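You operate a simulated robot arm through the tools that you are given. There is no shell and no other tool.

You are at the controls of a simulated robot arm. One attempt, no reset.

TASK
Grease the blue cage and slide it home on the spindle.
Fine: the yellow brush is filled at the grease pot, the film goes all round, and the brush ends in its cup.

Only the result counts: the job must be done as asked and must still hold three seconds after the hand-in. Knocking over, shifting, dropping, spilling or breaking anything else fails it.

THE ROBOT
A 7-joint arm with a two-finger parallel gripper, fixed in place. Base frame: the origin is on the floor under the middle of its stand, x ahead of it, y to its left, z up; the work surface is at about z = 850. Readings come in mm, degrees, newtons and seconds.
It reaches about 1247 mm from its shoulder. Its first joint turns from -132.0 to 132.0 degrees. Payload 3.91 kg.
The TCP is the grasp point between the finger pads, 30 mm short of the fingertips. In the tool frame z runs along the fingers and y along their closing line. Largest opening 110 mm; finger width 20, thickness 10; the body of the gripper, 48 by 112 mm, starts 55 mm behind the TCP.
Orientation is that of the tool frame in the base frame, as a unit quaternion [w, x, y, z]. With the fingers straight down and closing along the base's y, the tool's x points along the base's -x, its y along +y and its z along -z.

THE INTERFACE
- The arm moves only by the tool servo_tool. Its argument "motion" is text: rows parted by semicolons, each of 6 numbers parted by spaces: the shift along the base's x, y, z in mm, then the turn, a rotation vector about the base's x, y, z in degrees. In form: tx ty tz wx wy wz; .... A call has 1 to 20 rows; each row shifts and turns the commanded pose from where the row before left it. "gripper" is the closure in counts, from 0 (fully open) to 255 (shut), set as the call begins (left out, the last holds). Rows are played at 5 a second. More than 50 mm and 8.6 degrees between two rows, or a gripper value outside its range, and nothing of the call is played. Where a pose cannot be reached the arm comes as near as it can. A force on the tool above 40 N (or 10 N above the force at the start of the call, whichever is more), or a blocked arm, ends the call early, and 0.2 s more pass. The fingers move at their own pace (about 108 mm/s each) and stop on an object; they squeeze with about 31 N. The grip force told is the motor's: it shows also when the fingers shut on nothing. Time passes only in rows, and 0.2 s behind the last, so rows that do not move let the fingers close. The reply holds the time, the measured pose of the TCP, the force on the tool along the base axes, the opening and the grip force, in the units named above and with some noise, with the torque about the TCP (base axes, N m) and any sound that the robot's microphone picked up.
- Cameras (640 x 400 px; columns grow to the right, rows downward): "scene" is fixed at [49.7, 648.2, 1680.8]; the picture's right is [-0.14, -0.99, 0.00], its down [-0.88, 0.13, -0.46] and it looks along [0.46, -0.06, -0.89] (base axes); focal length 314 px, centre (320, 200). "wrist" rides on the gripper at [72, 17, -103] in the tool frame; the picture's right is [-0.23, 0.97, 0.00], its down [-0.76, -0.18, -0.62] and it looks along [-0.61, -0.14, 0.78] (tool axes); focal length 222 px, centre (320, 200). There is no depth. A picture from a camera that has moved, and an enlarged one, comes with that camera's place and axes in the base frame and with its lens.
- get_image(camera): a new picture of that camera. It takes no simulated time.
- zoom(camera, box): a new picture of the part [left, top, right, bottom] of that camera's present view, enlarged. It takes no simulated time.
- job_done(): hands the job in; it is judged then, once.

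Places have to be worked out from the pictures, the camera data and where the tool is seen. Open the gripper and draw the arm clear of the work before you hand the job in, unless the task says otherwise.

The tools are called after ">>>" as a command line: name --argument value ..., lists and objects as JSON in quotes. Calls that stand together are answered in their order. servo_tool: Moves the arm, as the interface text tells. Its arguments: {"type":"object","properties":{"motion":{"type":"string"},"gripper":{"type":"number"}},"required":["motion"]} The other tools are called the same way: get_image (camera) takes a picture; zoom (camera, box) takes an enlarged picture of a part of a camera's view; job_done () hands the job in.

At the start:

```text
time_s: 0.0
eef_pos: [435.0, 455.9, 1287.6]
tool_rot: [0.0, 0.001, 1.0, 0.0]
force: [0.3, 0.6, 0.3]
torque: [0.02, 0.0, 0.0]
grip_width: 110.0
gripper_force: 0.1
```

scene: 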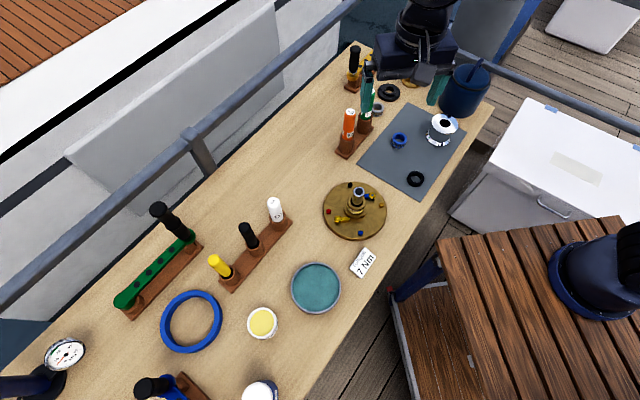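
wrist: 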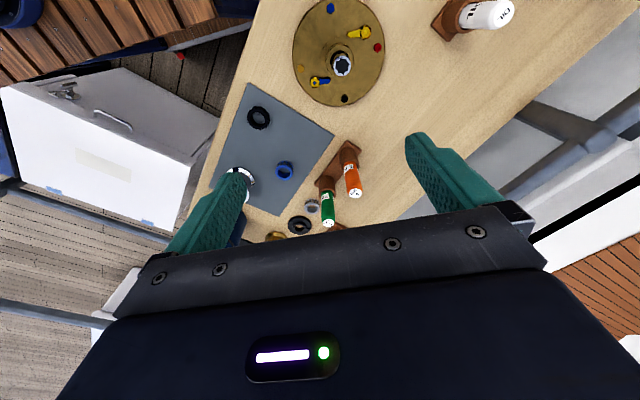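

I'll start by looking closely at the bench before moving anything: the blue cage on the grey mat, the spindle on the brass plate, the yellow brush and the pots.

>>> zoom --camera "scene" --box '[300, 60, 500, 185]'

>>> zoom --camera "scene" --box '[300, 160, 420, 260]'

>>> zoom --camera "scene" --box '[180, 190, 380, 315]'

>>> zoom --camera "scene" --box '[20, 275, 300, 400]'

```text
3.20 times, centred on (400, 122) of scene
camera zoom: at [49.7, 648.2, 1680.8], right [-0.14, -0.99, 0.0], down [-0.88, 0.13, -0.46], along [0.46, -0.06, -0.89], focal length 1005 px, centre (64, 448)
```

zoom: 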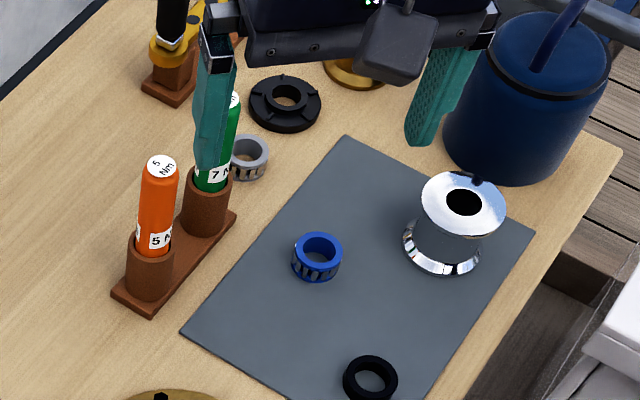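

```text
4.00 times, centred on (360, 210) of scene
camera zoom: at [49.7, 648.2, 1680.8], right [-0.14, -0.99, 0.0], down [-0.88, 0.13, -0.46], along [0.46, -0.06, -0.89], focal length 1256 px, centre (160, 160)
```

zoom: 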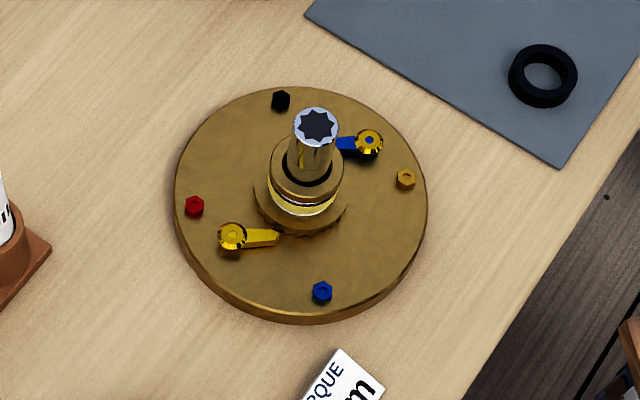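

```text
3.20 times, centred on (280, 252) of scene
camera zoom: at [49.7, 648.2, 1680.8], right [-0.14, -0.99, 0.0], down [-0.88, 0.13, -0.46], along [0.46, -0.06, -0.89], focal length 1005 px, centre (448, 32)
```

zoom: 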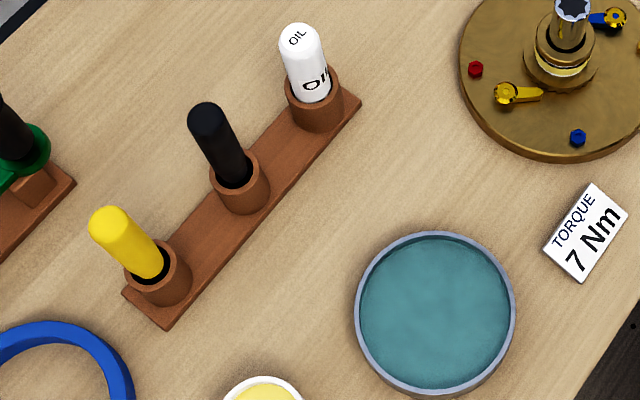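

```text
2.29 times, centred on (160, 338) of scene
camera zoom: at [49.7, 648.2, 1680.8], right [-0.14, -0.99, 0.0], down [-0.88, 0.13, -0.46], along [0.46, -0.06, -0.89], focal length 718 px, centre (686, -114)
```

zoom: 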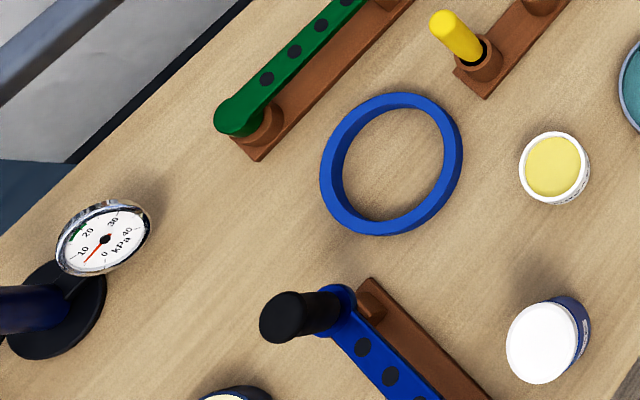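

The cage is around (655, 307), the spindle around (420, 498), the yellow brush cup near (278, 855) and the pots near (155, 778). I'll move high over the pot area to read the labels with the wrist camera.

>>> servo_tool --motion "-33.5 32.4 0 0 0 0; -33.5 32.4 0 0 0 0; -33.5 32.4 0 0 0 0; -33.5 32.4 0 0 0 0; -33.5 32.4 0 0 0 0; -33.5 32.4 0 0 0 0; -33.5 32.4 0 0 0 0; -33.5 32.4 0 0 0 0; -33.5 32.4 0 0 0 0; -33.5 32.4 0 0 0 0; 0 0 0 0 0 0; 0 0 0 0 0 0" --gripper 0

>>> get_image --camera "wrist"

>>> get_image --camera "scene"

```text
time_s: 2.6
eef_pos: [99.5, 780.5, 1287.2]
tool_rot: [0.0, 0.0, 1.0, 0.0]
force: [0.0, 0.0, 0.2]
torque: [0.01, -0.01, -0.03]
grip_width: 109.9
gripper_force: 0.0
```

```text
taken
camera wrist: at [25.2, 796.4, 1390.6], right [0.23, 0.97, 0.0], down [0.76, -0.18, 0.62], along [0.61, -0.14, -0.78], focal length 222 px, centre (320, 200)
```

wrist: 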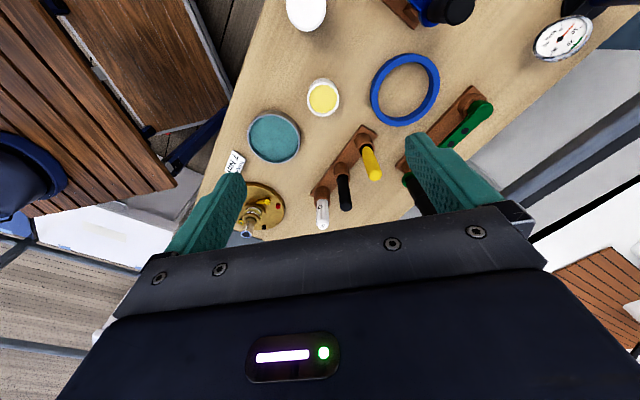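

```text
taken
```

scene: 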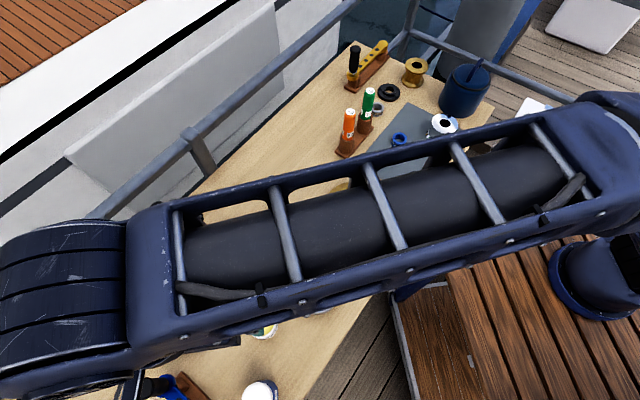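

The view shows the pots and the brush stand. I'll zoom in to identify the grease pot and the brush.

>>> zoom --camera "wrist" --box '[240, 60, 400, 160]'

>>> zoom --camera "wrist" --box '[270, 110, 430, 210]'

>>> zoom --camera "wrist" --box '[260, 0, 420, 100]'

>>> zoom --camera "wrist" --box '[210, 140, 330, 240]'

```text
4.00 times, centred on (320, 110) of wrist
camera zoom: at [25.2, 796.4, 1390.6], right [0.23, 0.97, 0.0], down [0.76, -0.18, 0.62], along [0.61, -0.14, -0.78], focal length 888 px, centre (320, 560)
```

zoom: 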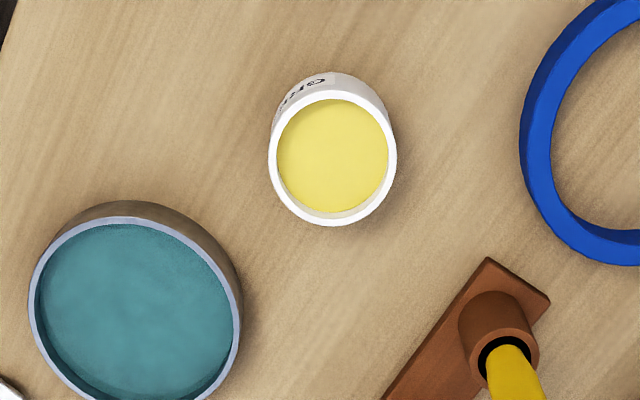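

```text
4.00 times, centred on (350, 160) of wrist
camera zoom: at [25.2, 796.4, 1390.6], right [0.23, 0.97, 0.0], down [0.76, -0.18, 0.62], along [0.61, -0.14, -0.78], focal length 888 px, centre (200, 360)
```

zoom: 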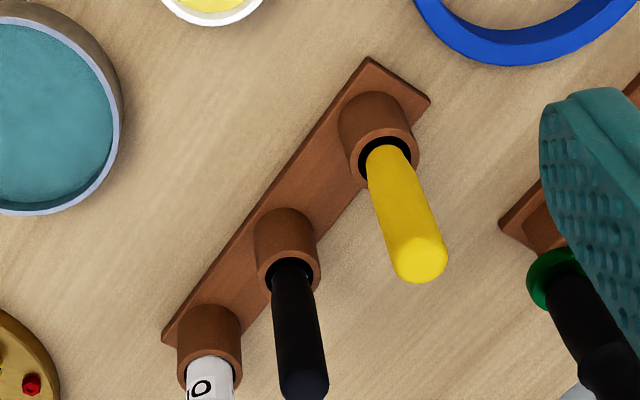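

```text
4.00 times, centred on (340, 50) of wrist
camera zoom: at [25.2, 796.4, 1390.6], right [0.23, 0.97, 0.0], down [0.76, -0.18, 0.62], along [0.61, -0.14, -0.78], focal length 888 px, centre (240, 800)
```

zoom: 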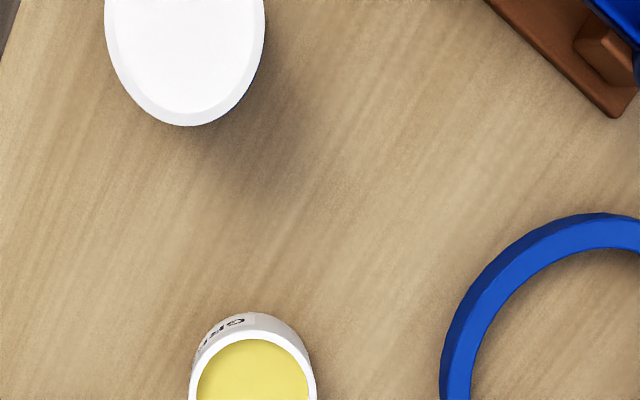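

```text
4.00 times, centred on (270, 190) of wrist
camera zoom: at [25.2, 796.4, 1390.6], right [0.23, 0.97, 0.0], down [0.76, -0.18, 0.62], along [0.61, -0.14, -0.78], focal length 888 px, centre (520, 240)
```

zoom: 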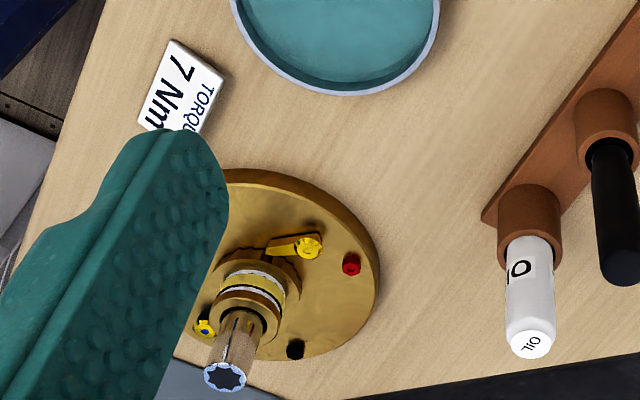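

The yellow pot carries a label; a cream-filled pot also lies further out at low x. I'll shift to view it so I don't pick the wrong pot.

>>> servo_tool --motion "-40 15 0 0 0 0; -40 15 0 0 0 0; -40 15 0 0 0 0; -40 15 0 0 0 0; 0 0 0 0 0 0; 0 0 0 0 0 0" --gripper 0

>>> get_image --camera "wrist"

>>> zoom --camera "wrist" --box '[240, 80, 400, 180]'

>>> zoom --camera "wrist" --box '[280, 0, 480, 125]'

```text
time_s: 4.0
eef_pos: [-62.1, 839.3, 1287.3]
tool_rot: [0.0, 0.001, 1.0, 0.0]
force: [1.0, -0.5, -0.7]
torque: [0.0, 0.0, -0.02]
grip_width: 109.9
gripper_force: 0.1
```

```text
taken
camera wrist: at [-134.9, 856.9, 1389.9], right [0.23, 0.97, 0.0], down [0.76, -0.18, 0.62], along [0.61, -0.14, -0.78], focal length 222 px, centre (320, 200)
```

wrist: 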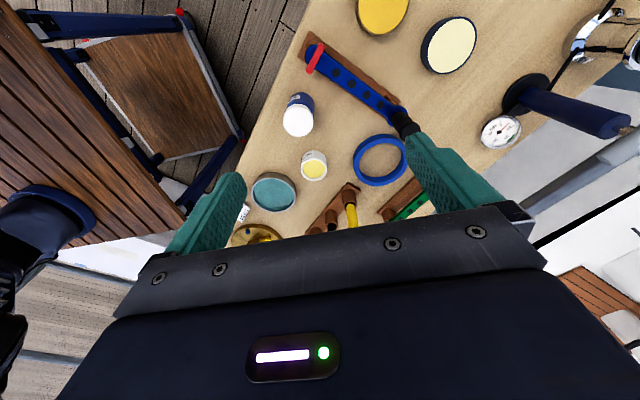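

```text
4.00 times, centred on (320, 130) of wrist
camera zoom: at [-134.9, 856.9, 1389.9], right [0.23, 0.97, 0.0], down [0.76, -0.18, 0.62], along [0.61, -0.14, -0.78], focal length 888 px, centre (320, 480)
```

zoom: 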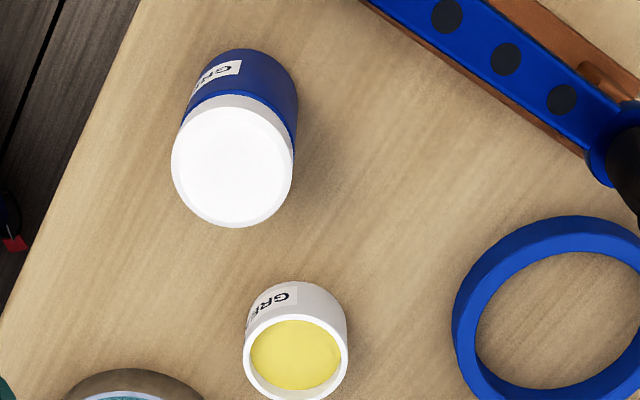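

```text
3.20 times, centred on (380, 62) of wrist
camera zoom: at [-134.9, 856.9, 1389.9], right [0.23, 0.97, 0.0], down [0.76, -0.18, 0.62], along [0.61, -0.14, -0.78], focal length 711 px, centre (128, 640)
```

zoom: 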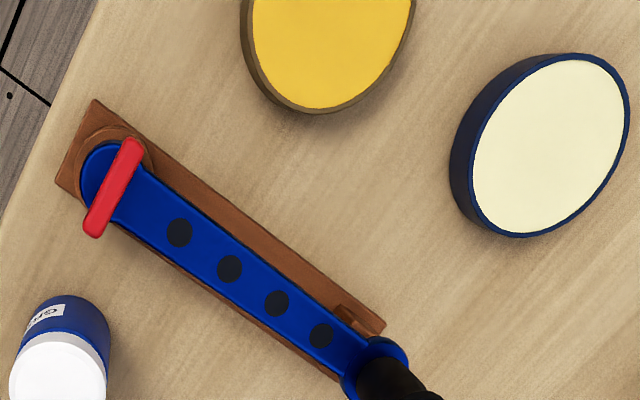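

The open white pot labelled "GRE…" with yellow filling is the grease pot, with its rim at about (151, 775, 893). Now I'll move over the yellow brush, estimated at (285, 852) with its top near z=1006, staying high.

>>> servo_tool --motion "38.5 1.4 -15 0 0 0; 38.5 1.4 -15 0 0 0; 38.5 1.4 -15 0 0 0; 38.5 1.4 -15 0 0 0; 38.5 1.4 -15 0 0 0; 38.5 1.4 -15 0 0 0; 38.5 1.4 -15 0 0 0; 38.5 1.4 -15 0 0 0; 39 1.5 -15 0 0 0; 0 0 0 0 0 0; 0 0 0 0 0 0" --gripper 0

>>> get_image --camera "wrist"

>>> get_image --camera "scene"

```text
time_s: 6.4
eef_pos: [286.4, 852.4, 1151.8]
tool_rot: [0.0, 0.0, 1.0, 0.001]
force: [-0.3, -0.7, 0.0]
torque: [0.0, 0.0, 0.01]
grip_width: 110.0
gripper_force: 0.0
```

```text
taken
camera wrist: at [213.2, 868.7, 1254.5], right [0.23, 0.97, 0.0], down [0.76, -0.18, 0.62], along [0.61, -0.14, -0.78], focal length 222 px, centre (320, 200)
```

wrist: 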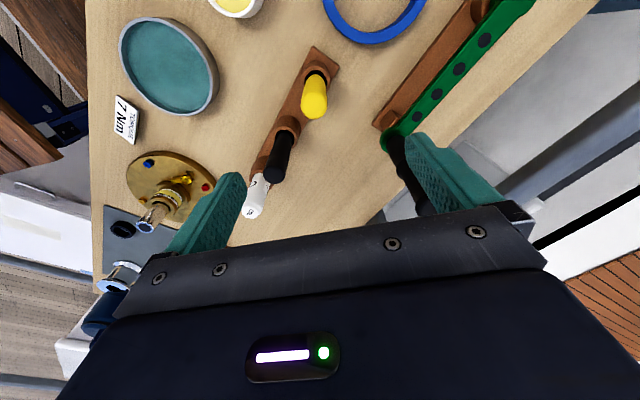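

```text
taken
```

scene: 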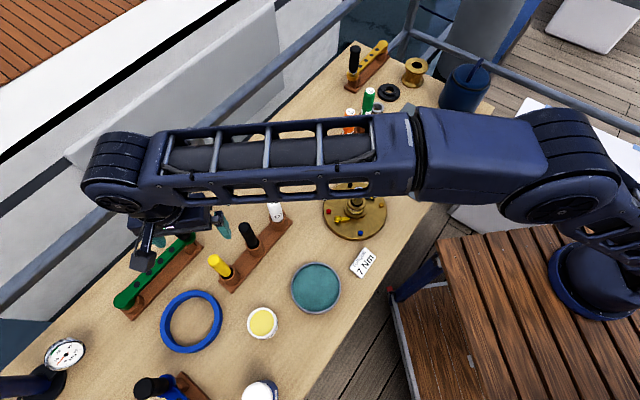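

The brush handle appears close to the tool axis (column about 315). I'll zoom to refine its position.

>>> zoom --camera "wrist" --box '[240, 30, 400, 130]'

>>> zoom --camera "scene" --box '[130, 200, 290, 300]'

```text
4.00 times, centred on (320, 80) of wrist
camera zoom: at [213.2, 868.7, 1254.5], right [0.23, 0.97, 0.0], down [0.76, -0.18, 0.62], along [0.61, -0.14, -0.78], focal length 888 px, centre (320, 680)
```

zoom: 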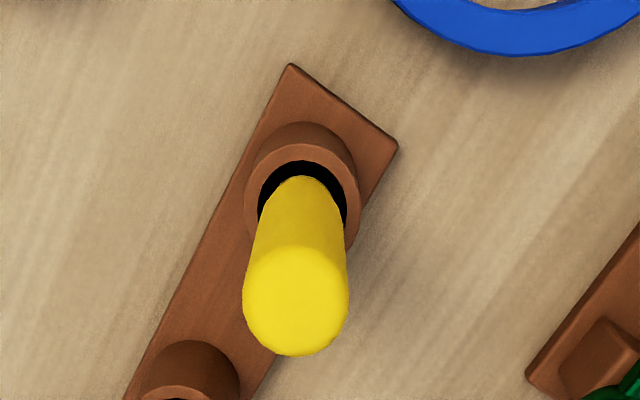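

```text
4.00 times, centred on (210, 250) of scene
camera zoom: at [49.7, 648.2, 1680.8], right [-0.14, -0.99, 0.0], down [-0.88, 0.13, -0.46], along [0.46, -0.06, -0.89], focal length 1256 px, centre (760, 0)
```

zoom: 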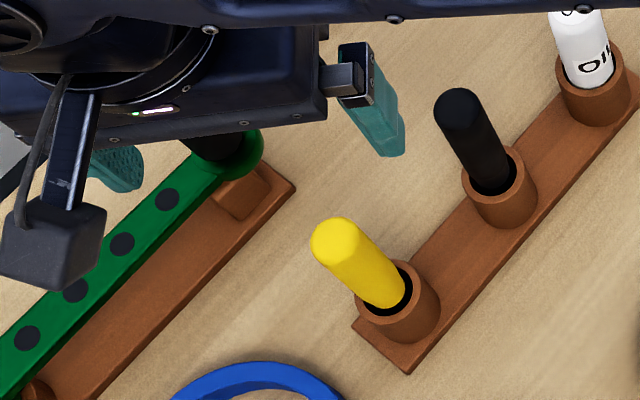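

The handle axis works out at about (278, 847), so I'll shift by (-8, -5), drop to z≈1090 and re-check alignment.

>>> servo_tool --motion "-4 -2.5 -30 0 0 0; -4 -2.5 -30 0 0 0; 0 0 0 0 0 0; 0 0 0 0 0 0" --gripper 0

>>> zoom --camera "wrist" --box '[220, 30, 420, 155]'

>>> zoom --camera "scene" --box '[130, 200, 290, 300]'

```text
time_s: 7.4
eef_pos: [278.3, 847.5, 1092.2]
tool_rot: [-0.001, 0.0, 1.0, 0.001]
force: [-0.6, -0.3, 0.3]
torque: [0.02, -0.03, -0.03]
grip_width: 110.0
gripper_force: 0.1
```

```text
3.20 times, centred on (320, 92) of wrist
camera zoom: at [204.5, 864.0, 1195.3], right [0.23, 0.97, 0.0], down [0.76, -0.18, 0.62], along [0.61, -0.14, -0.78], focal length 711 px, centre (320, 544)
```

zoom: 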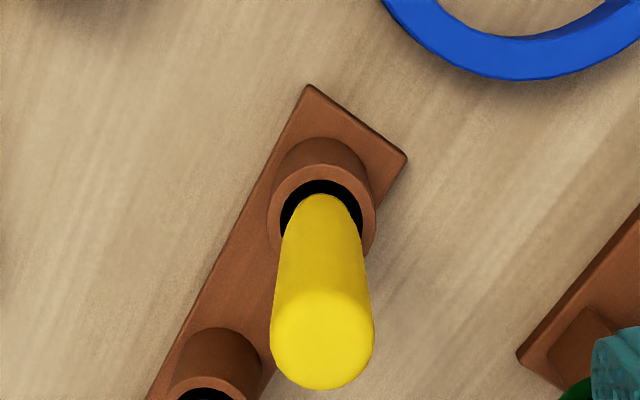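

```text
4.00 times, centred on (210, 250) of scene
camera zoom: at [49.7, 648.2, 1680.8], right [-0.14, -0.99, 0.0], down [-0.88, 0.13, -0.46], along [0.46, -0.06, -0.89], focal length 1256 px, centre (760, 0)
```

zoom: 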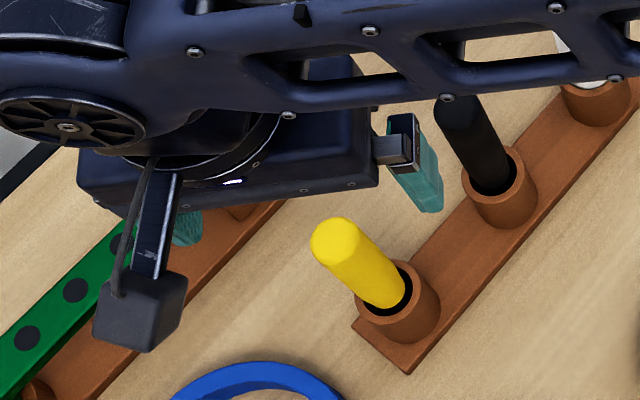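

The handle is now on the tool axis, with its top near z≈1010. I'll descend to a TCP height of about 972, leaving the fingertips above the cup, and close on it.

>>> servo_tool --motion "0 0 -40 0 0 0; 0 0 -40 0 0 0; 0 0 -40 0 0 0; 0 0 0 0 0 0; 0 0 0 0 0 0" --gripper 0

>>> get_image --camera "wrist"

>>> zoom --camera "scene" --box '[130, 200, 290, 300]'

```text
time_s: 8.6
eef_pos: [278.6, 846.1, 973.5]
tool_rot: [0.002, 0.0, 1.0, 0.003]
force: [-0.2, 1.1, 33.0]
torque: [0.07, 0.19, 0.02]
grip_width: 109.9
gripper_force: 0.2
```

```text
taken
camera wrist: at [205.5, 862.7, 1077.2], right [0.23, 0.97, 0.0], down [0.76, -0.18, 0.62], along [0.61, -0.14, -0.78], focal length 222 px, centre (320, 200)
```

wrist: 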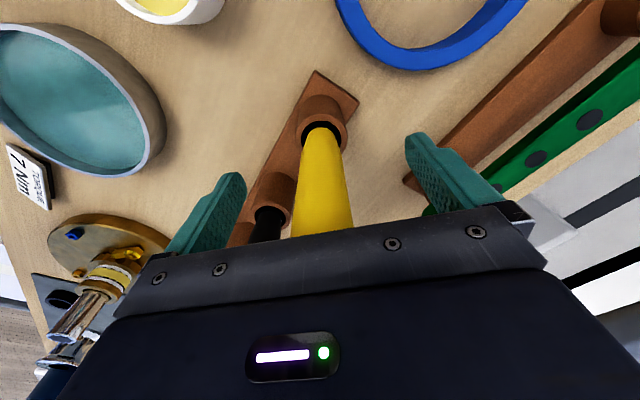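

```text
4.00 times, centred on (210, 250) of scene
camera zoom: at [49.7, 648.2, 1680.8], right [-0.14, -0.99, 0.0], down [-0.88, 0.13, -0.46], along [0.46, -0.06, -0.89], focal length 1256 px, centre (760, 0)
```

zoom: 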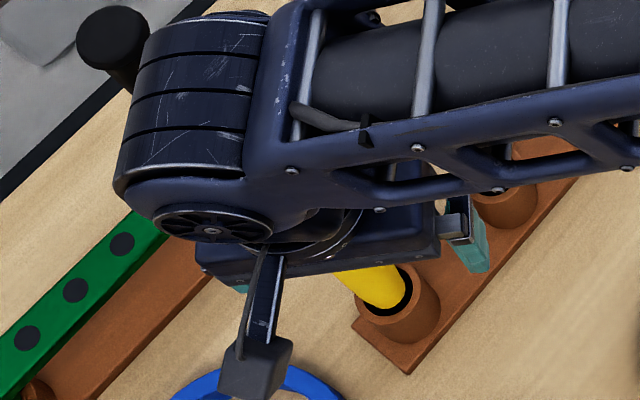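

A 33 N upward push with almost no torque means the palm is touching the handle top, so it is taller than I thought (about z=1028). I'll back up 16 mm right away.

>>> servo_tool --motion "0 0 10 0 0 0; 0 0 6 0 0 0; 0 0 0 0 0 0" --gripper 0

>>> get_image --camera "wrist"

>>> get_image --camera "scene"

```text
time_s: 9.4
eef_pos: [279.5, 847.1, 986.5]
tool_rot: [0.0, 0.0, 1.0, 0.0]
force: [0.5, -0.4, -0.5]
torque: [0.01, -0.01, 0.02]
grip_width: 110.1
gripper_force: 0.1
```

```text
taken
camera wrist: at [205.6, 863.4, 1089.8], right [0.23, 0.97, 0.0], down [0.76, -0.18, 0.62], along [0.61, -0.14, -0.78], focal length 222 px, centre (320, 200)
```

wrist: 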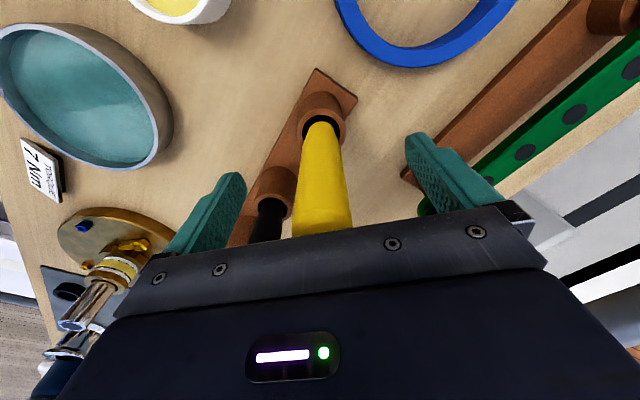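

```text
taken
```

scene: 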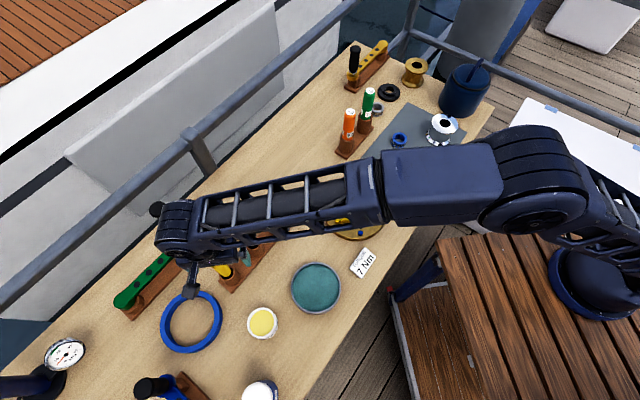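

Contact is gone and nothing moved. The handle sits between the pads, so I'll close the gripper here.

>>> servo_tool --motion "0 0 0 0 0 0; 0 0 0 0 0 0; 0 0 0 0 0 0; 0 0 0 0 0 0; 0 0 0 0 0 0" --gripper 255

>>> get_image --camera "wrist"

```text
time_s: 10.6
eef_pos: [279.7, 846.6, 985.7]
tool_rot: [0.0, 0.0, 1.0, 0.0]
force: [0.3, -0.3, 0.1]
torque: [-0.01, -0.02, 0.01]
grip_width: 25.5
gripper_force: 31.1
```

```text
taken
camera wrist: at [205.6, 863.5, 1090.3], right [0.23, 0.97, 0.0], down [0.76, -0.18, 0.62], along [0.61, -0.14, -0.78], focal length 222 px, centre (320, 200)
```

wrist: 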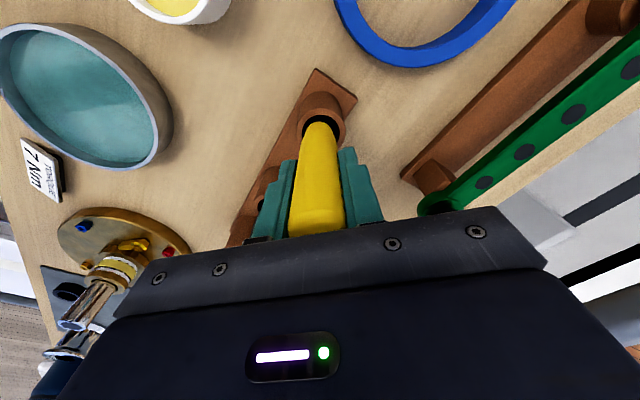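

Gripped at 25.5 mm. I'll note this pose (279.5, 846.8, 986) for the return and lift straight up.

>>> servo_tool --motion "0 0 20 0 0 0; 0 0 30 0 0 0; 0 0 35 0 0 0; 0 0 40 0 0 0; 0 0 35 0 0 0; 0 0 0 0 0 0; 0 0 0 0 0 0" --gripper 255

>>> get_image --camera "wrist"

>>> get_image --camera "scene"

>>> zoom --camera "scene" --box '[120, 200, 280, 300]'

```text
time_s: 12.2
eef_pos: [278.5, 846.7, 1148.0]
tool_rot: [0.001, 0.0, 1.0, 0.0]
force: [0.7, -1.0, -0.9]
torque: [0.02, 0.04, 0.0]
grip_width: 25.5
gripper_force: 31.0
```

```text
taken
camera wrist: at [205.1, 864.0, 1251.8], right [0.23, 0.97, 0.0], down [0.76, -0.18, 0.62], along [0.61, -0.14, -0.78], focal length 222 px, centre (320, 200)
```

wrist: 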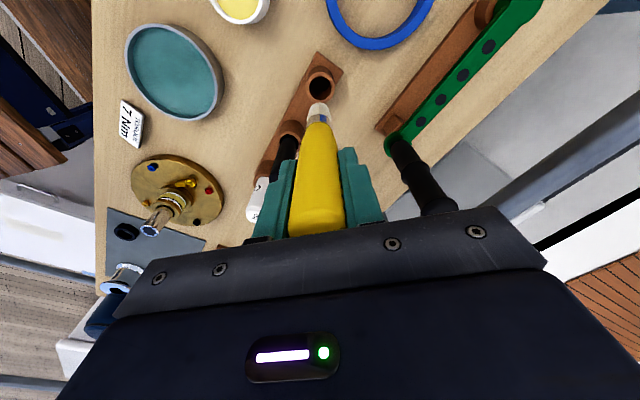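

```text
taken
```

scene: 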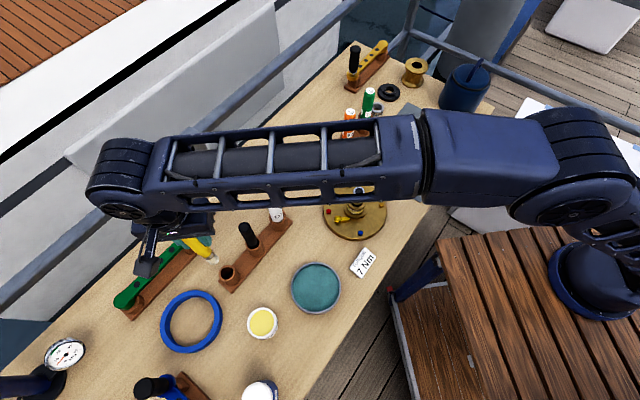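

```text
4.00 times, centred on (200, 250) of scene
camera zoom: at [49.7, 648.2, 1680.8], right [-0.14, -0.99, 0.0], down [-0.88, 0.13, -0.46], along [0.46, -0.06, -0.89], focal length 1256 px, centre (800, 0)
```

zoom: 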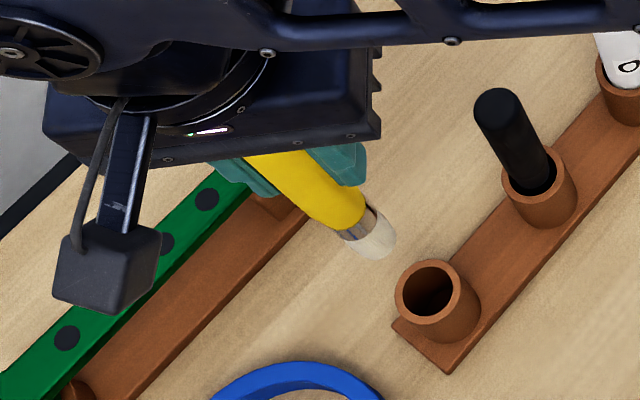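

The brush is free with ferrule and bristles pointing down. I'll zoom on the tip from the wrist to measure its offset below the TCP.

>>> zoom --camera "wrist" --box '[270, 50, 370, 150]'

>>> zoom --camera "scene" --box '[180, 230, 250, 290]'

```text
4.00 times, centred on (320, 100) of wrist
camera zoom: at [205.1, 864.0, 1251.8], right [0.23, 0.97, 0.0], down [0.76, -0.18, 0.62], along [0.61, -0.14, -0.78], focal length 888 px, centre (320, 600)
```

zoom: 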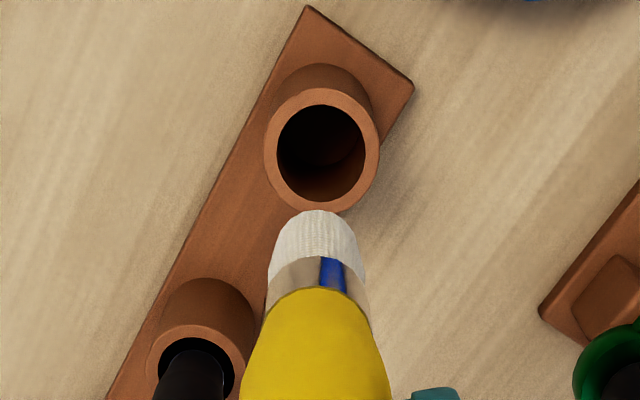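

```text
6.67 times, centred on (215, 260) of scene
camera zoom: at [49.7, 648.2, 1680.8], right [-0.14, -0.99, 0.0], down [-0.88, 0.13, -0.46], along [0.46, -0.06, -0.89], focal length 2093 px, centre (1020, -200)
```

zoom: 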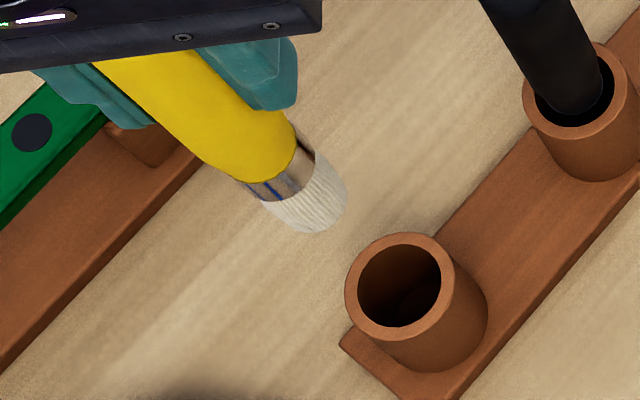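

The tip hangs about 135 mm below the TCP, on axis. I'll carry the brush over the grease pot at (151.5, 775.5) with the tip well clear of everything, then check alignment.

>>> servo_tool --motion "-31.75 -17.8 0 0 0 0; -31.75 -17.8 0 0 0 0; -31.75 -17.8 0 0 0 0; -31.75 -17.8 0 0 0 0; 0 0 -40 0 0 0; 0 0 -40 0 0 0; 0 0 0 0 0 0; 0 0 0 0 0 0" --gripper 255

>>> zoom --camera "wrist" --box '[240, 30, 400, 130]'

>>> zoom --camera "scene" --box '[190, 260, 350, 360]'

```text
time_s: 14.0
eef_pos: [152.1, 776.3, 1067.4]
tool_rot: [-0.001, 0.0, 1.0, 0.0]
force: [0.6, -0.5, -0.7]
torque: [0.0, -0.02, -0.01]
grip_width: 25.7
gripper_force: 31.1
```

```text
4.00 times, centred on (320, 80) of wrist
camera zoom: at [77.9, 793.2, 1170.3], right [0.23, 0.97, 0.0], down [0.76, -0.18, 0.62], along [0.61, -0.14, -0.78], focal length 888 px, centre (320, 680)
```

zoom: 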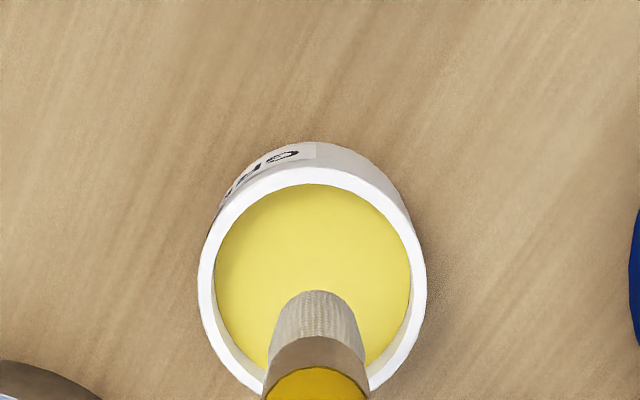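

```text
4.00 times, centred on (270, 310) of scene
camera zoom: at [49.7, 648.2, 1680.8], right [-0.14, -0.99, 0.0], down [-0.88, 0.13, -0.46], along [0.46, -0.06, -0.89], focal length 1256 px, centre (520, -240)
```

zoom: 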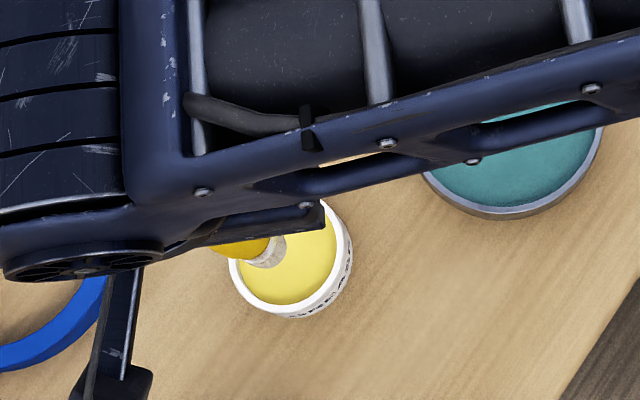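

The tip is over the pot, about 3 mm off centre. I'll correct slightly and descend until the tip is near the grease surface.

>>> servo_tool --motion "-2 -1.5 -15 0 0 0; 0 0 -15 0 0 0; 0 0 -10 0 0 0; 0 0 0 0 0 0; 0 0 0 0 0 0" --gripper 255

>>> zoom --camera "wrist" --box '[240, 30, 400, 130]'

>>> zoom --camera "scene" --box '[220, 290, 300, 350]'

```text
time_s: 15.2
eef_pos: [148.5, 774.8, 1026.9]
tool_rot: [0.0, 0.0, 1.0, 0.0]
force: [-0.7, 0.8, -0.6]
torque: [0.02, -0.02, 0.0]
grip_width: 25.6
gripper_force: 30.6
```

```text
4.00 times, centred on (320, 80) of wrist
camera zoom: at [75.6, 791.1, 1130.9], right [0.23, 0.97, 0.0], down [0.76, -0.18, 0.62], along [0.61, -0.14, -0.78], focal length 888 px, centre (320, 680)
```

zoom: 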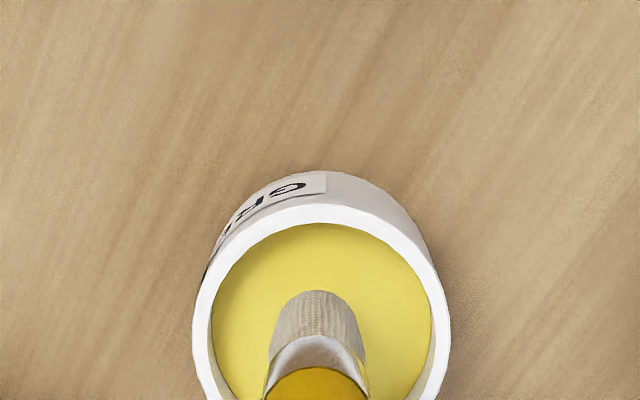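

```text
6.67 times, centred on (260, 320) of scene
camera zoom: at [49.7, 648.2, 1680.8], right [-0.14, -0.99, 0.0], down [-0.88, 0.13, -0.46], along [0.46, -0.06, -0.89], focal length 2093 px, centre (720, -600)
```

zoom: 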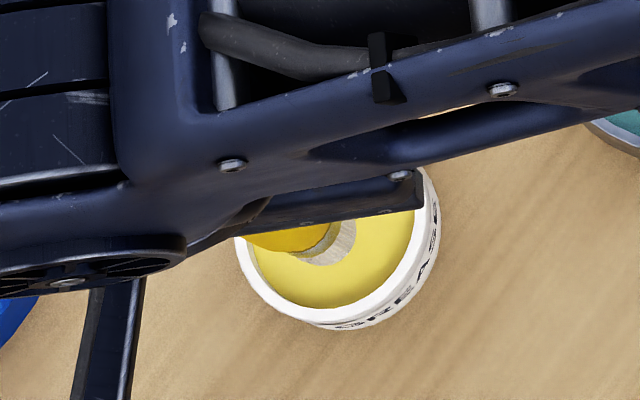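

The label clearly reads "GREASE". I'll continue down in small steps to dip the bristles.

>>> servo_tool --motion "0 0 -5 0 0 0; 0 0 -5 0 0 0; 0 0 -5 0 0 0; 0 0 -4 0 0 0; 0 0 0 0 0 0; 0 0 0 0 0 0" --gripper 255

>>> zoom --camera "wrist" --box '[240, 30, 400, 130]'

>>> zoom --camera "scene" --box '[220, 290, 300, 350]'

```text
time_s: 16.6
eef_pos: [149.0, 774.3, 1007.9]
tool_rot: [0.0, 0.0, 1.0, 0.0]
force: [-0.6, -0.2, -1.1]
torque: [0.0, 0.01, -0.01]
grip_width: 25.3
gripper_force: 31.2
```

```text
4.00 times, centred on (320, 80) of wrist
camera zoom: at [75.7, 790.6, 1111.7], right [0.23, 0.97, 0.0], down [0.76, -0.18, 0.62], along [0.61, -0.14, -0.78], focal length 888 px, centre (320, 680)
```

zoom: 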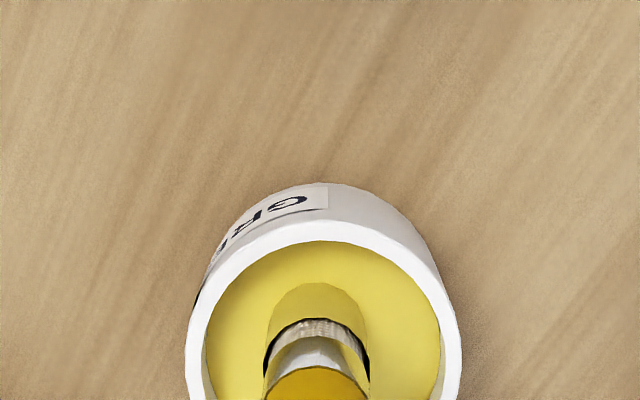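

```text
6.67 times, centred on (260, 320) of scene
camera zoom: at [49.7, 648.2, 1680.8], right [-0.14, -0.99, 0.0], down [-0.88, 0.13, -0.46], along [0.46, -0.06, -0.89], focal length 2093 px, centre (720, -600)
```

zoom: 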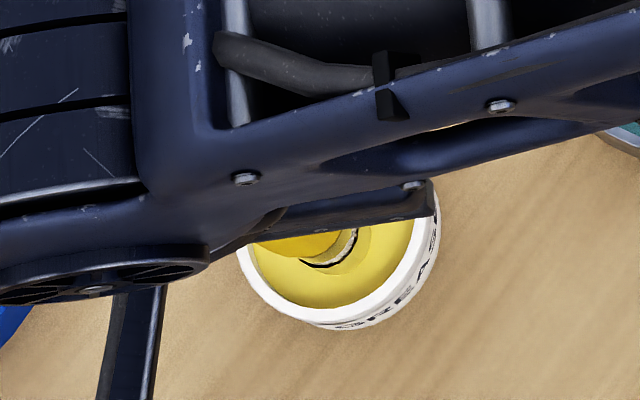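

A yellow film has appeared on the bristles, so the brush is taking grease. I'll go a few mm deeper, dwell briefly, then raise straight up and inspect.

>>> servo_tool --motion "0 0 -4 0 0 0; 0 0 0 0 0 0; 0 0 0 0 0 0; 0 0 0 0 0 0; 0 0 0 0 0 0; 0 0 5 0 0 0; 0 0 10 0 0 0; 0 0 15 0 0 0; 0 0 20 0 0 0; 0 0 30 0 0 0; 0 0 35 0 0 0; 0 0 35 0 0 0; 0 0 0 0 0 0" --gripper 255

>>> zoom --camera "wrist" --box '[240, 50, 400, 150]'

>>> zoom --camera "scene" --box '[180, 260, 300, 350]'

```text
time_s: 17.5
eef_pos: [149.2, 775.4, 1007.8]
tool_rot: [0.001, -0.001, 1.0, 0.002]
force: [-0.7, -2.1, 8.4]
torque: [-0.42, 0.04, -0.01]
grip_width: 25.5
gripper_force: 30.8
stopped in row 4: the force on the tool passed its limit at 41 N (the readings are from after the stop); the commanded pose is now the measured one
```

```text
4.00 times, centred on (320, 100) of wrist
camera zoom: at [75.7, 791.2, 1111.2], right [0.23, 0.97, 0.0], down [0.76, -0.18, 0.62], along [0.61, -0.14, -0.78], focal length 888 px, centre (320, 600)
```

zoom: 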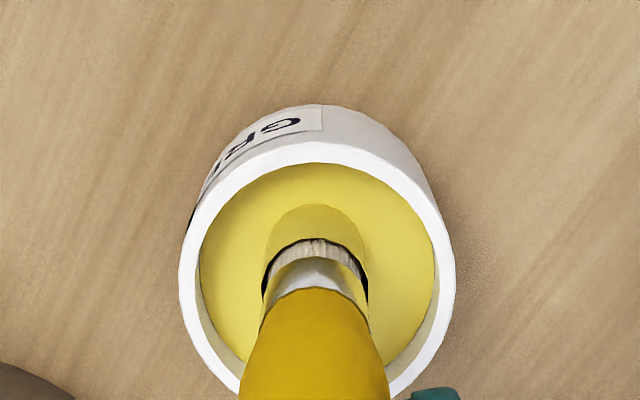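

```text
4.44 times, centred on (240, 305) of scene
camera zoom: at [49.7, 648.2, 1680.8], right [-0.14, -0.99, 0.0], down [-0.88, 0.13, -0.46], along [0.46, -0.06, -0.89], focal length 1396 px, centre (676, -267)
```

zoom: 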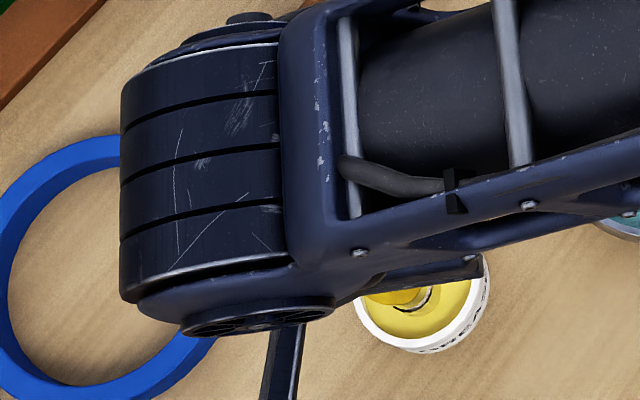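

The tip met a firm bottom at TCP z≈1007 (41 N), so it is fully dipped. I'll raise it straight out now and inspect both the load and the pot.

>>> servo_tool --motion "0 0 4 0 0 0; 0 0 8 0 0 0; 0 0 10 0 0 0; 0 0 15 0 0 0; 0 0 25 0 0 0; 0 0 35 0 0 0; 0 0 35 0 0 0; 0 0 0 0 0 0" --gripper 255

>>> zoom --camera "wrist" --box '[240, 50, 400, 150]'

>>> get_image --camera "scene"

>>> zoom --camera "scene" --box '[180, 260, 300, 350]'

```text
time_s: 19.3
eef_pos: [148.3, 774.9, 1138.0]
tool_rot: [0.0, -0.001, 1.0, 0.001]
force: [0.2, 0.7, -0.9]
torque: [0.03, 0.03, -0.01]
grip_width: 25.6
gripper_force: 31.0
```

```text
4.00 times, centred on (320, 100) of wrist
camera zoom: at [75.2, 792.1, 1242.0], right [0.23, 0.97, 0.0], down [0.76, -0.18, 0.62], along [0.61, -0.14, -0.78], focal length 888 px, centre (320, 600)
```

zoom: 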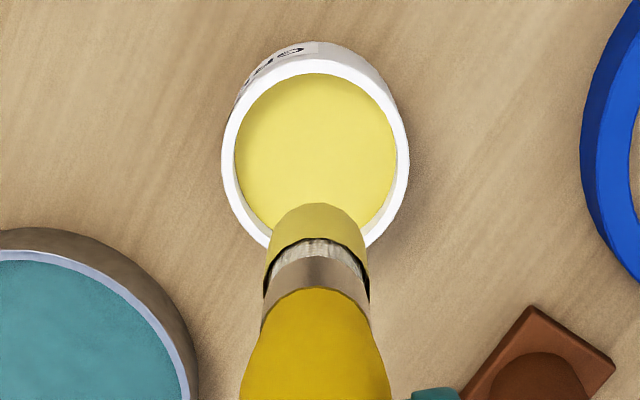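

```text
taken
```

scene: 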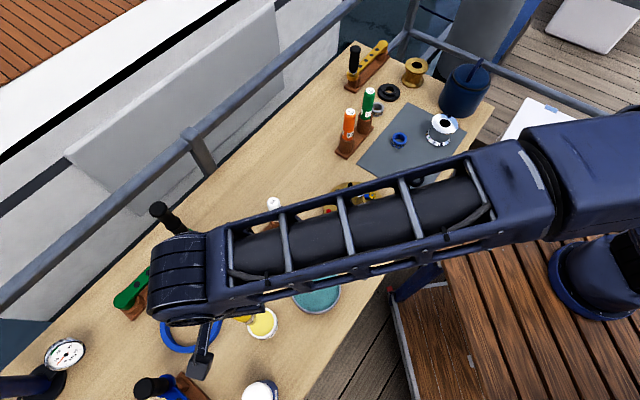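

```text
4.44 times, centred on (240, 305) of scene
camera zoom: at [49.7, 648.2, 1680.8], right [-0.14, -0.99, 0.0], down [-0.88, 0.13, -0.46], along [0.46, -0.06, -0.89], focal length 1396 px, centre (676, -267)
```

zoom: 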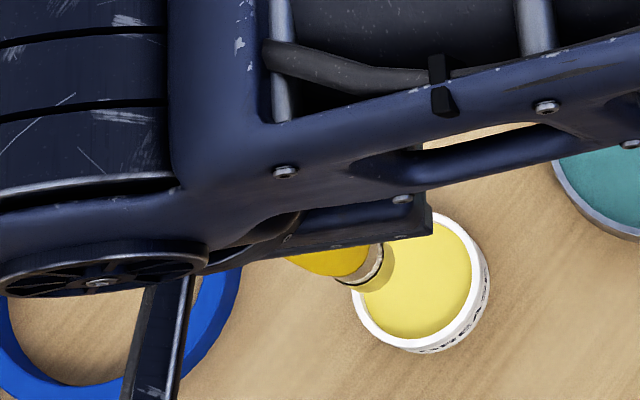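

The bristles now carry a solid yellow coat and the pot hasn't moved. I'll raise to transit height and carry the brush to beside the blue cage, passing well above the spindle.

>>> servo_tool --motion "0 0 40 0 0 0; 0 0 40 0 0 0; 34.8 -31.2 0 0 0 0; 34.8 -31.2 0 0 0 0; 34.8 -31.2 0 0 0 0; 34.8 -31.2 0 0 0 0; 34.8 -31.2 0 0 0 0; 34.8 -31.2 0 0 0 0; 34.8 -31.2 0 0 0 0; 34.8 -31.2 0 0 0 0; 34.8 -31.2 0 0 0 0; 34.8 -31.2 0 0 0 0; 34.8 -31.2 0 0 0 0; 34.8 -31.2 0 0 0 0; 34.8 -31.2 0 0 0 0; 0 0 0 0 0 0; 0 0 0 0 0 0" --gripper 255

>>> get_image --camera "wrist"

>>> get_image --camera "scene"

```text
time_s: 22.9
eef_pos: [601.7, 370.7, 1218.8]
tool_rot: [0.0, 0.001, 1.0, 0.001]
force: [0.2, 0.3, -0.5]
torque: [0.01, 0.01, -0.01]
grip_width: 25.5
gripper_force: 31.2
```

```text
taken
camera wrist: at [527.5, 385.7, 1322.5], right [0.23, 0.97, 0.0], down [0.76, -0.18, 0.62], along [0.61, -0.14, -0.78], focal length 222 px, centre (320, 200)
```

wrist: 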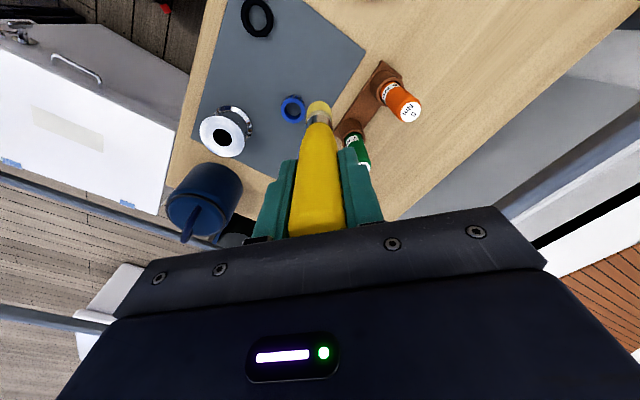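

```text
taken
```

scene: 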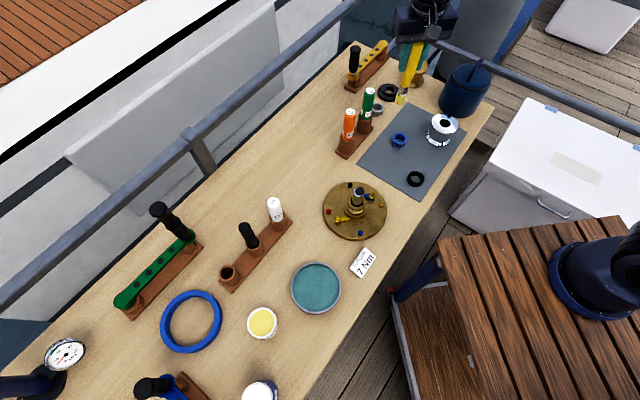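

The cage is visible beside the brush in the wrist view. I'll zoom in with both cameras to fix its position and structure.

>>> zoom --camera "wrist" --box '[240, 80, 340, 142]'

>>> zoom --camera "scene" --box '[370, 110, 430, 150]'

>>> zoom --camera "scene" --box '[330, 170, 390, 230]'

>>> zoom --camera "scene" --box '[370, 40, 450, 110]'

```text
6.40 times, centred on (290, 111) of wrist
camera zoom: at [527.5, 385.7, 1322.5], right [0.23, 0.97, 0.0], down [0.76, -0.18, 0.62], along [0.61, -0.14, -0.78], focal length 1422 px, centre (512, 770)
```

zoom: 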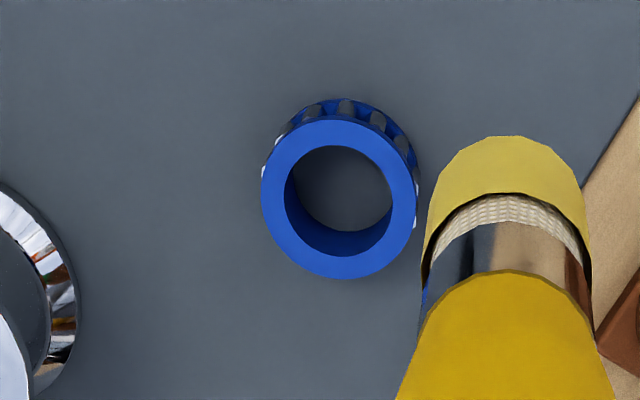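

```text
10.00 times, centred on (400, 130) of scene
camera zoom: at [49.7, 648.2, 1680.8], right [-0.14, -0.99, 0.0], down [-0.88, 0.13, -0.46], along [0.46, -0.06, -0.89], focal length 3140 px, centre (-480, 900)
```

zoom: 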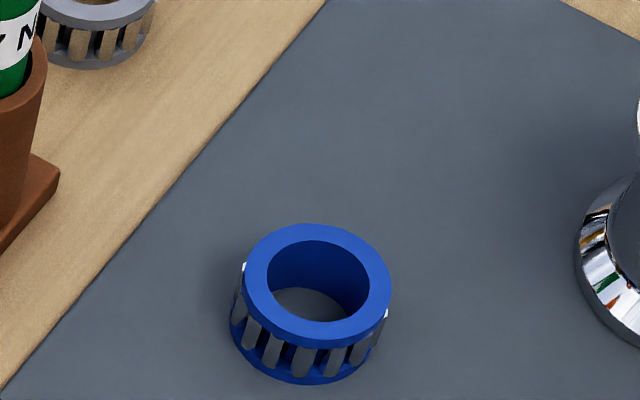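

```text
6.67 times, centred on (360, 200) of scene
camera zoom: at [49.7, 648.2, 1680.8], right [-0.14, -0.99, 0.0], down [-0.88, 0.13, -0.46], along [0.46, -0.06, -0.89], focal length 2093 px, centre (53, 200)
```

zoom: 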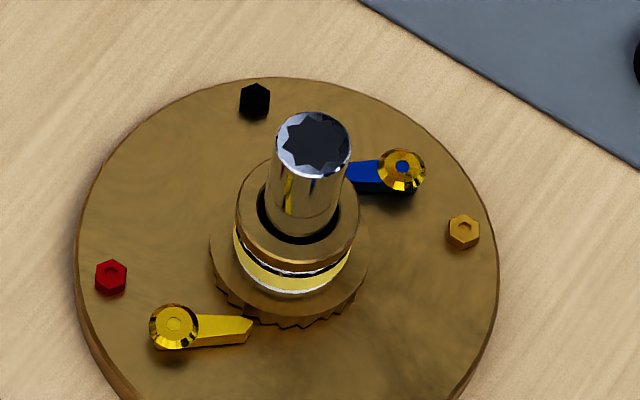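

```text
5.71 times, centred on (410, 75) of scene
camera zoom: at [49.7, 648.2, 1680.8], right [-0.14, -0.99, 0.0], down [-0.88, 0.13, -0.46], along [0.46, -0.06, -0.89], focal length 1794 px, centre (-194, 914)
```

zoom: 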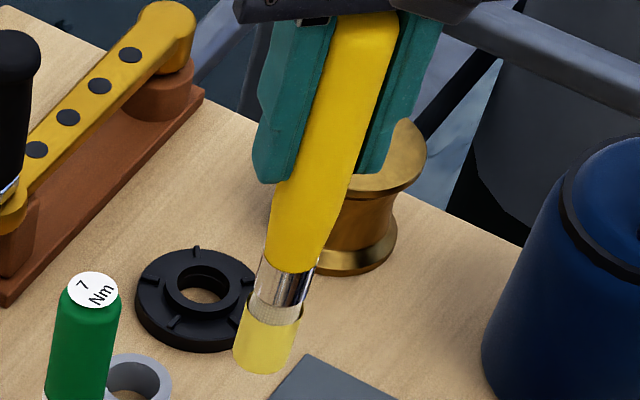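

The blue cage (rollers visible, OD ≈47, bore ≈33) is at about (647, 304) with its top near z≈875. I'll bring the brush beside it on the camera side at a 44 mm offset, still above it, and check.

>>> servo_tool --motion "3.6 -22.3 -30 0 0 0; 3.6 -22.4 -30 0 0 0; 0 0 -40 0 0 0; 0 0 -40 0 0 0; 0 0 -30 0 0 0; 0 0 0 0 0 0; 0 0 0 0 0 0" --gripper 255

>>> zoom --camera "wrist" --box '[240, 60, 400, 160]'

>>> zoom --camera "scene" --box '[350, 80, 450, 150]'

```text
time_s: 24.5
eef_pos: [609.7, 324.0, 1048.8]
tool_rot: [0.0, 0.0, 1.0, 0.002]
force: [-0.8, -0.9, 0.1]
torque: [0.0, -0.03, 0.04]
grip_width: 25.5
gripper_force: 31.3
```

```text
4.00 times, centred on (320, 110) of wrist
camera zoom: at [535.5, 340.7, 1152.7], right [0.23, 0.97, 0.0], down [0.76, -0.18, 0.62], along [0.61, -0.14, -0.78], focal length 888 px, centre (320, 560)
```

zoom: 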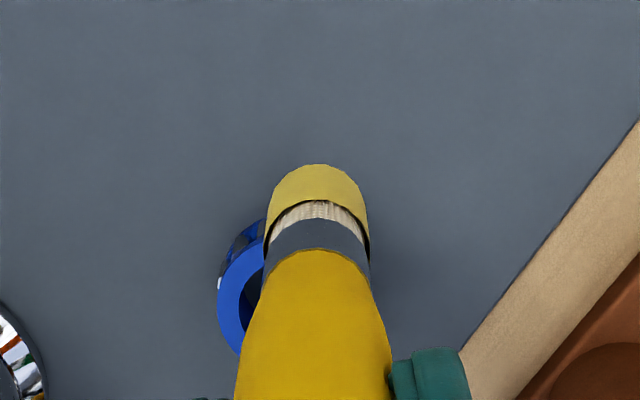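

```text
5.71 times, centred on (400, 115) of scene
camera zoom: at [49.7, 648.2, 1680.8], right [-0.14, -0.99, 0.0], down [-0.88, 0.13, -0.46], along [0.46, -0.06, -0.89], focal length 1794 px, centre (-137, 686)
```

zoom: 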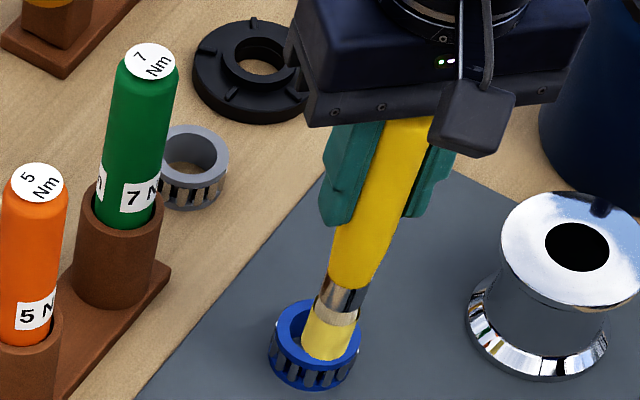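

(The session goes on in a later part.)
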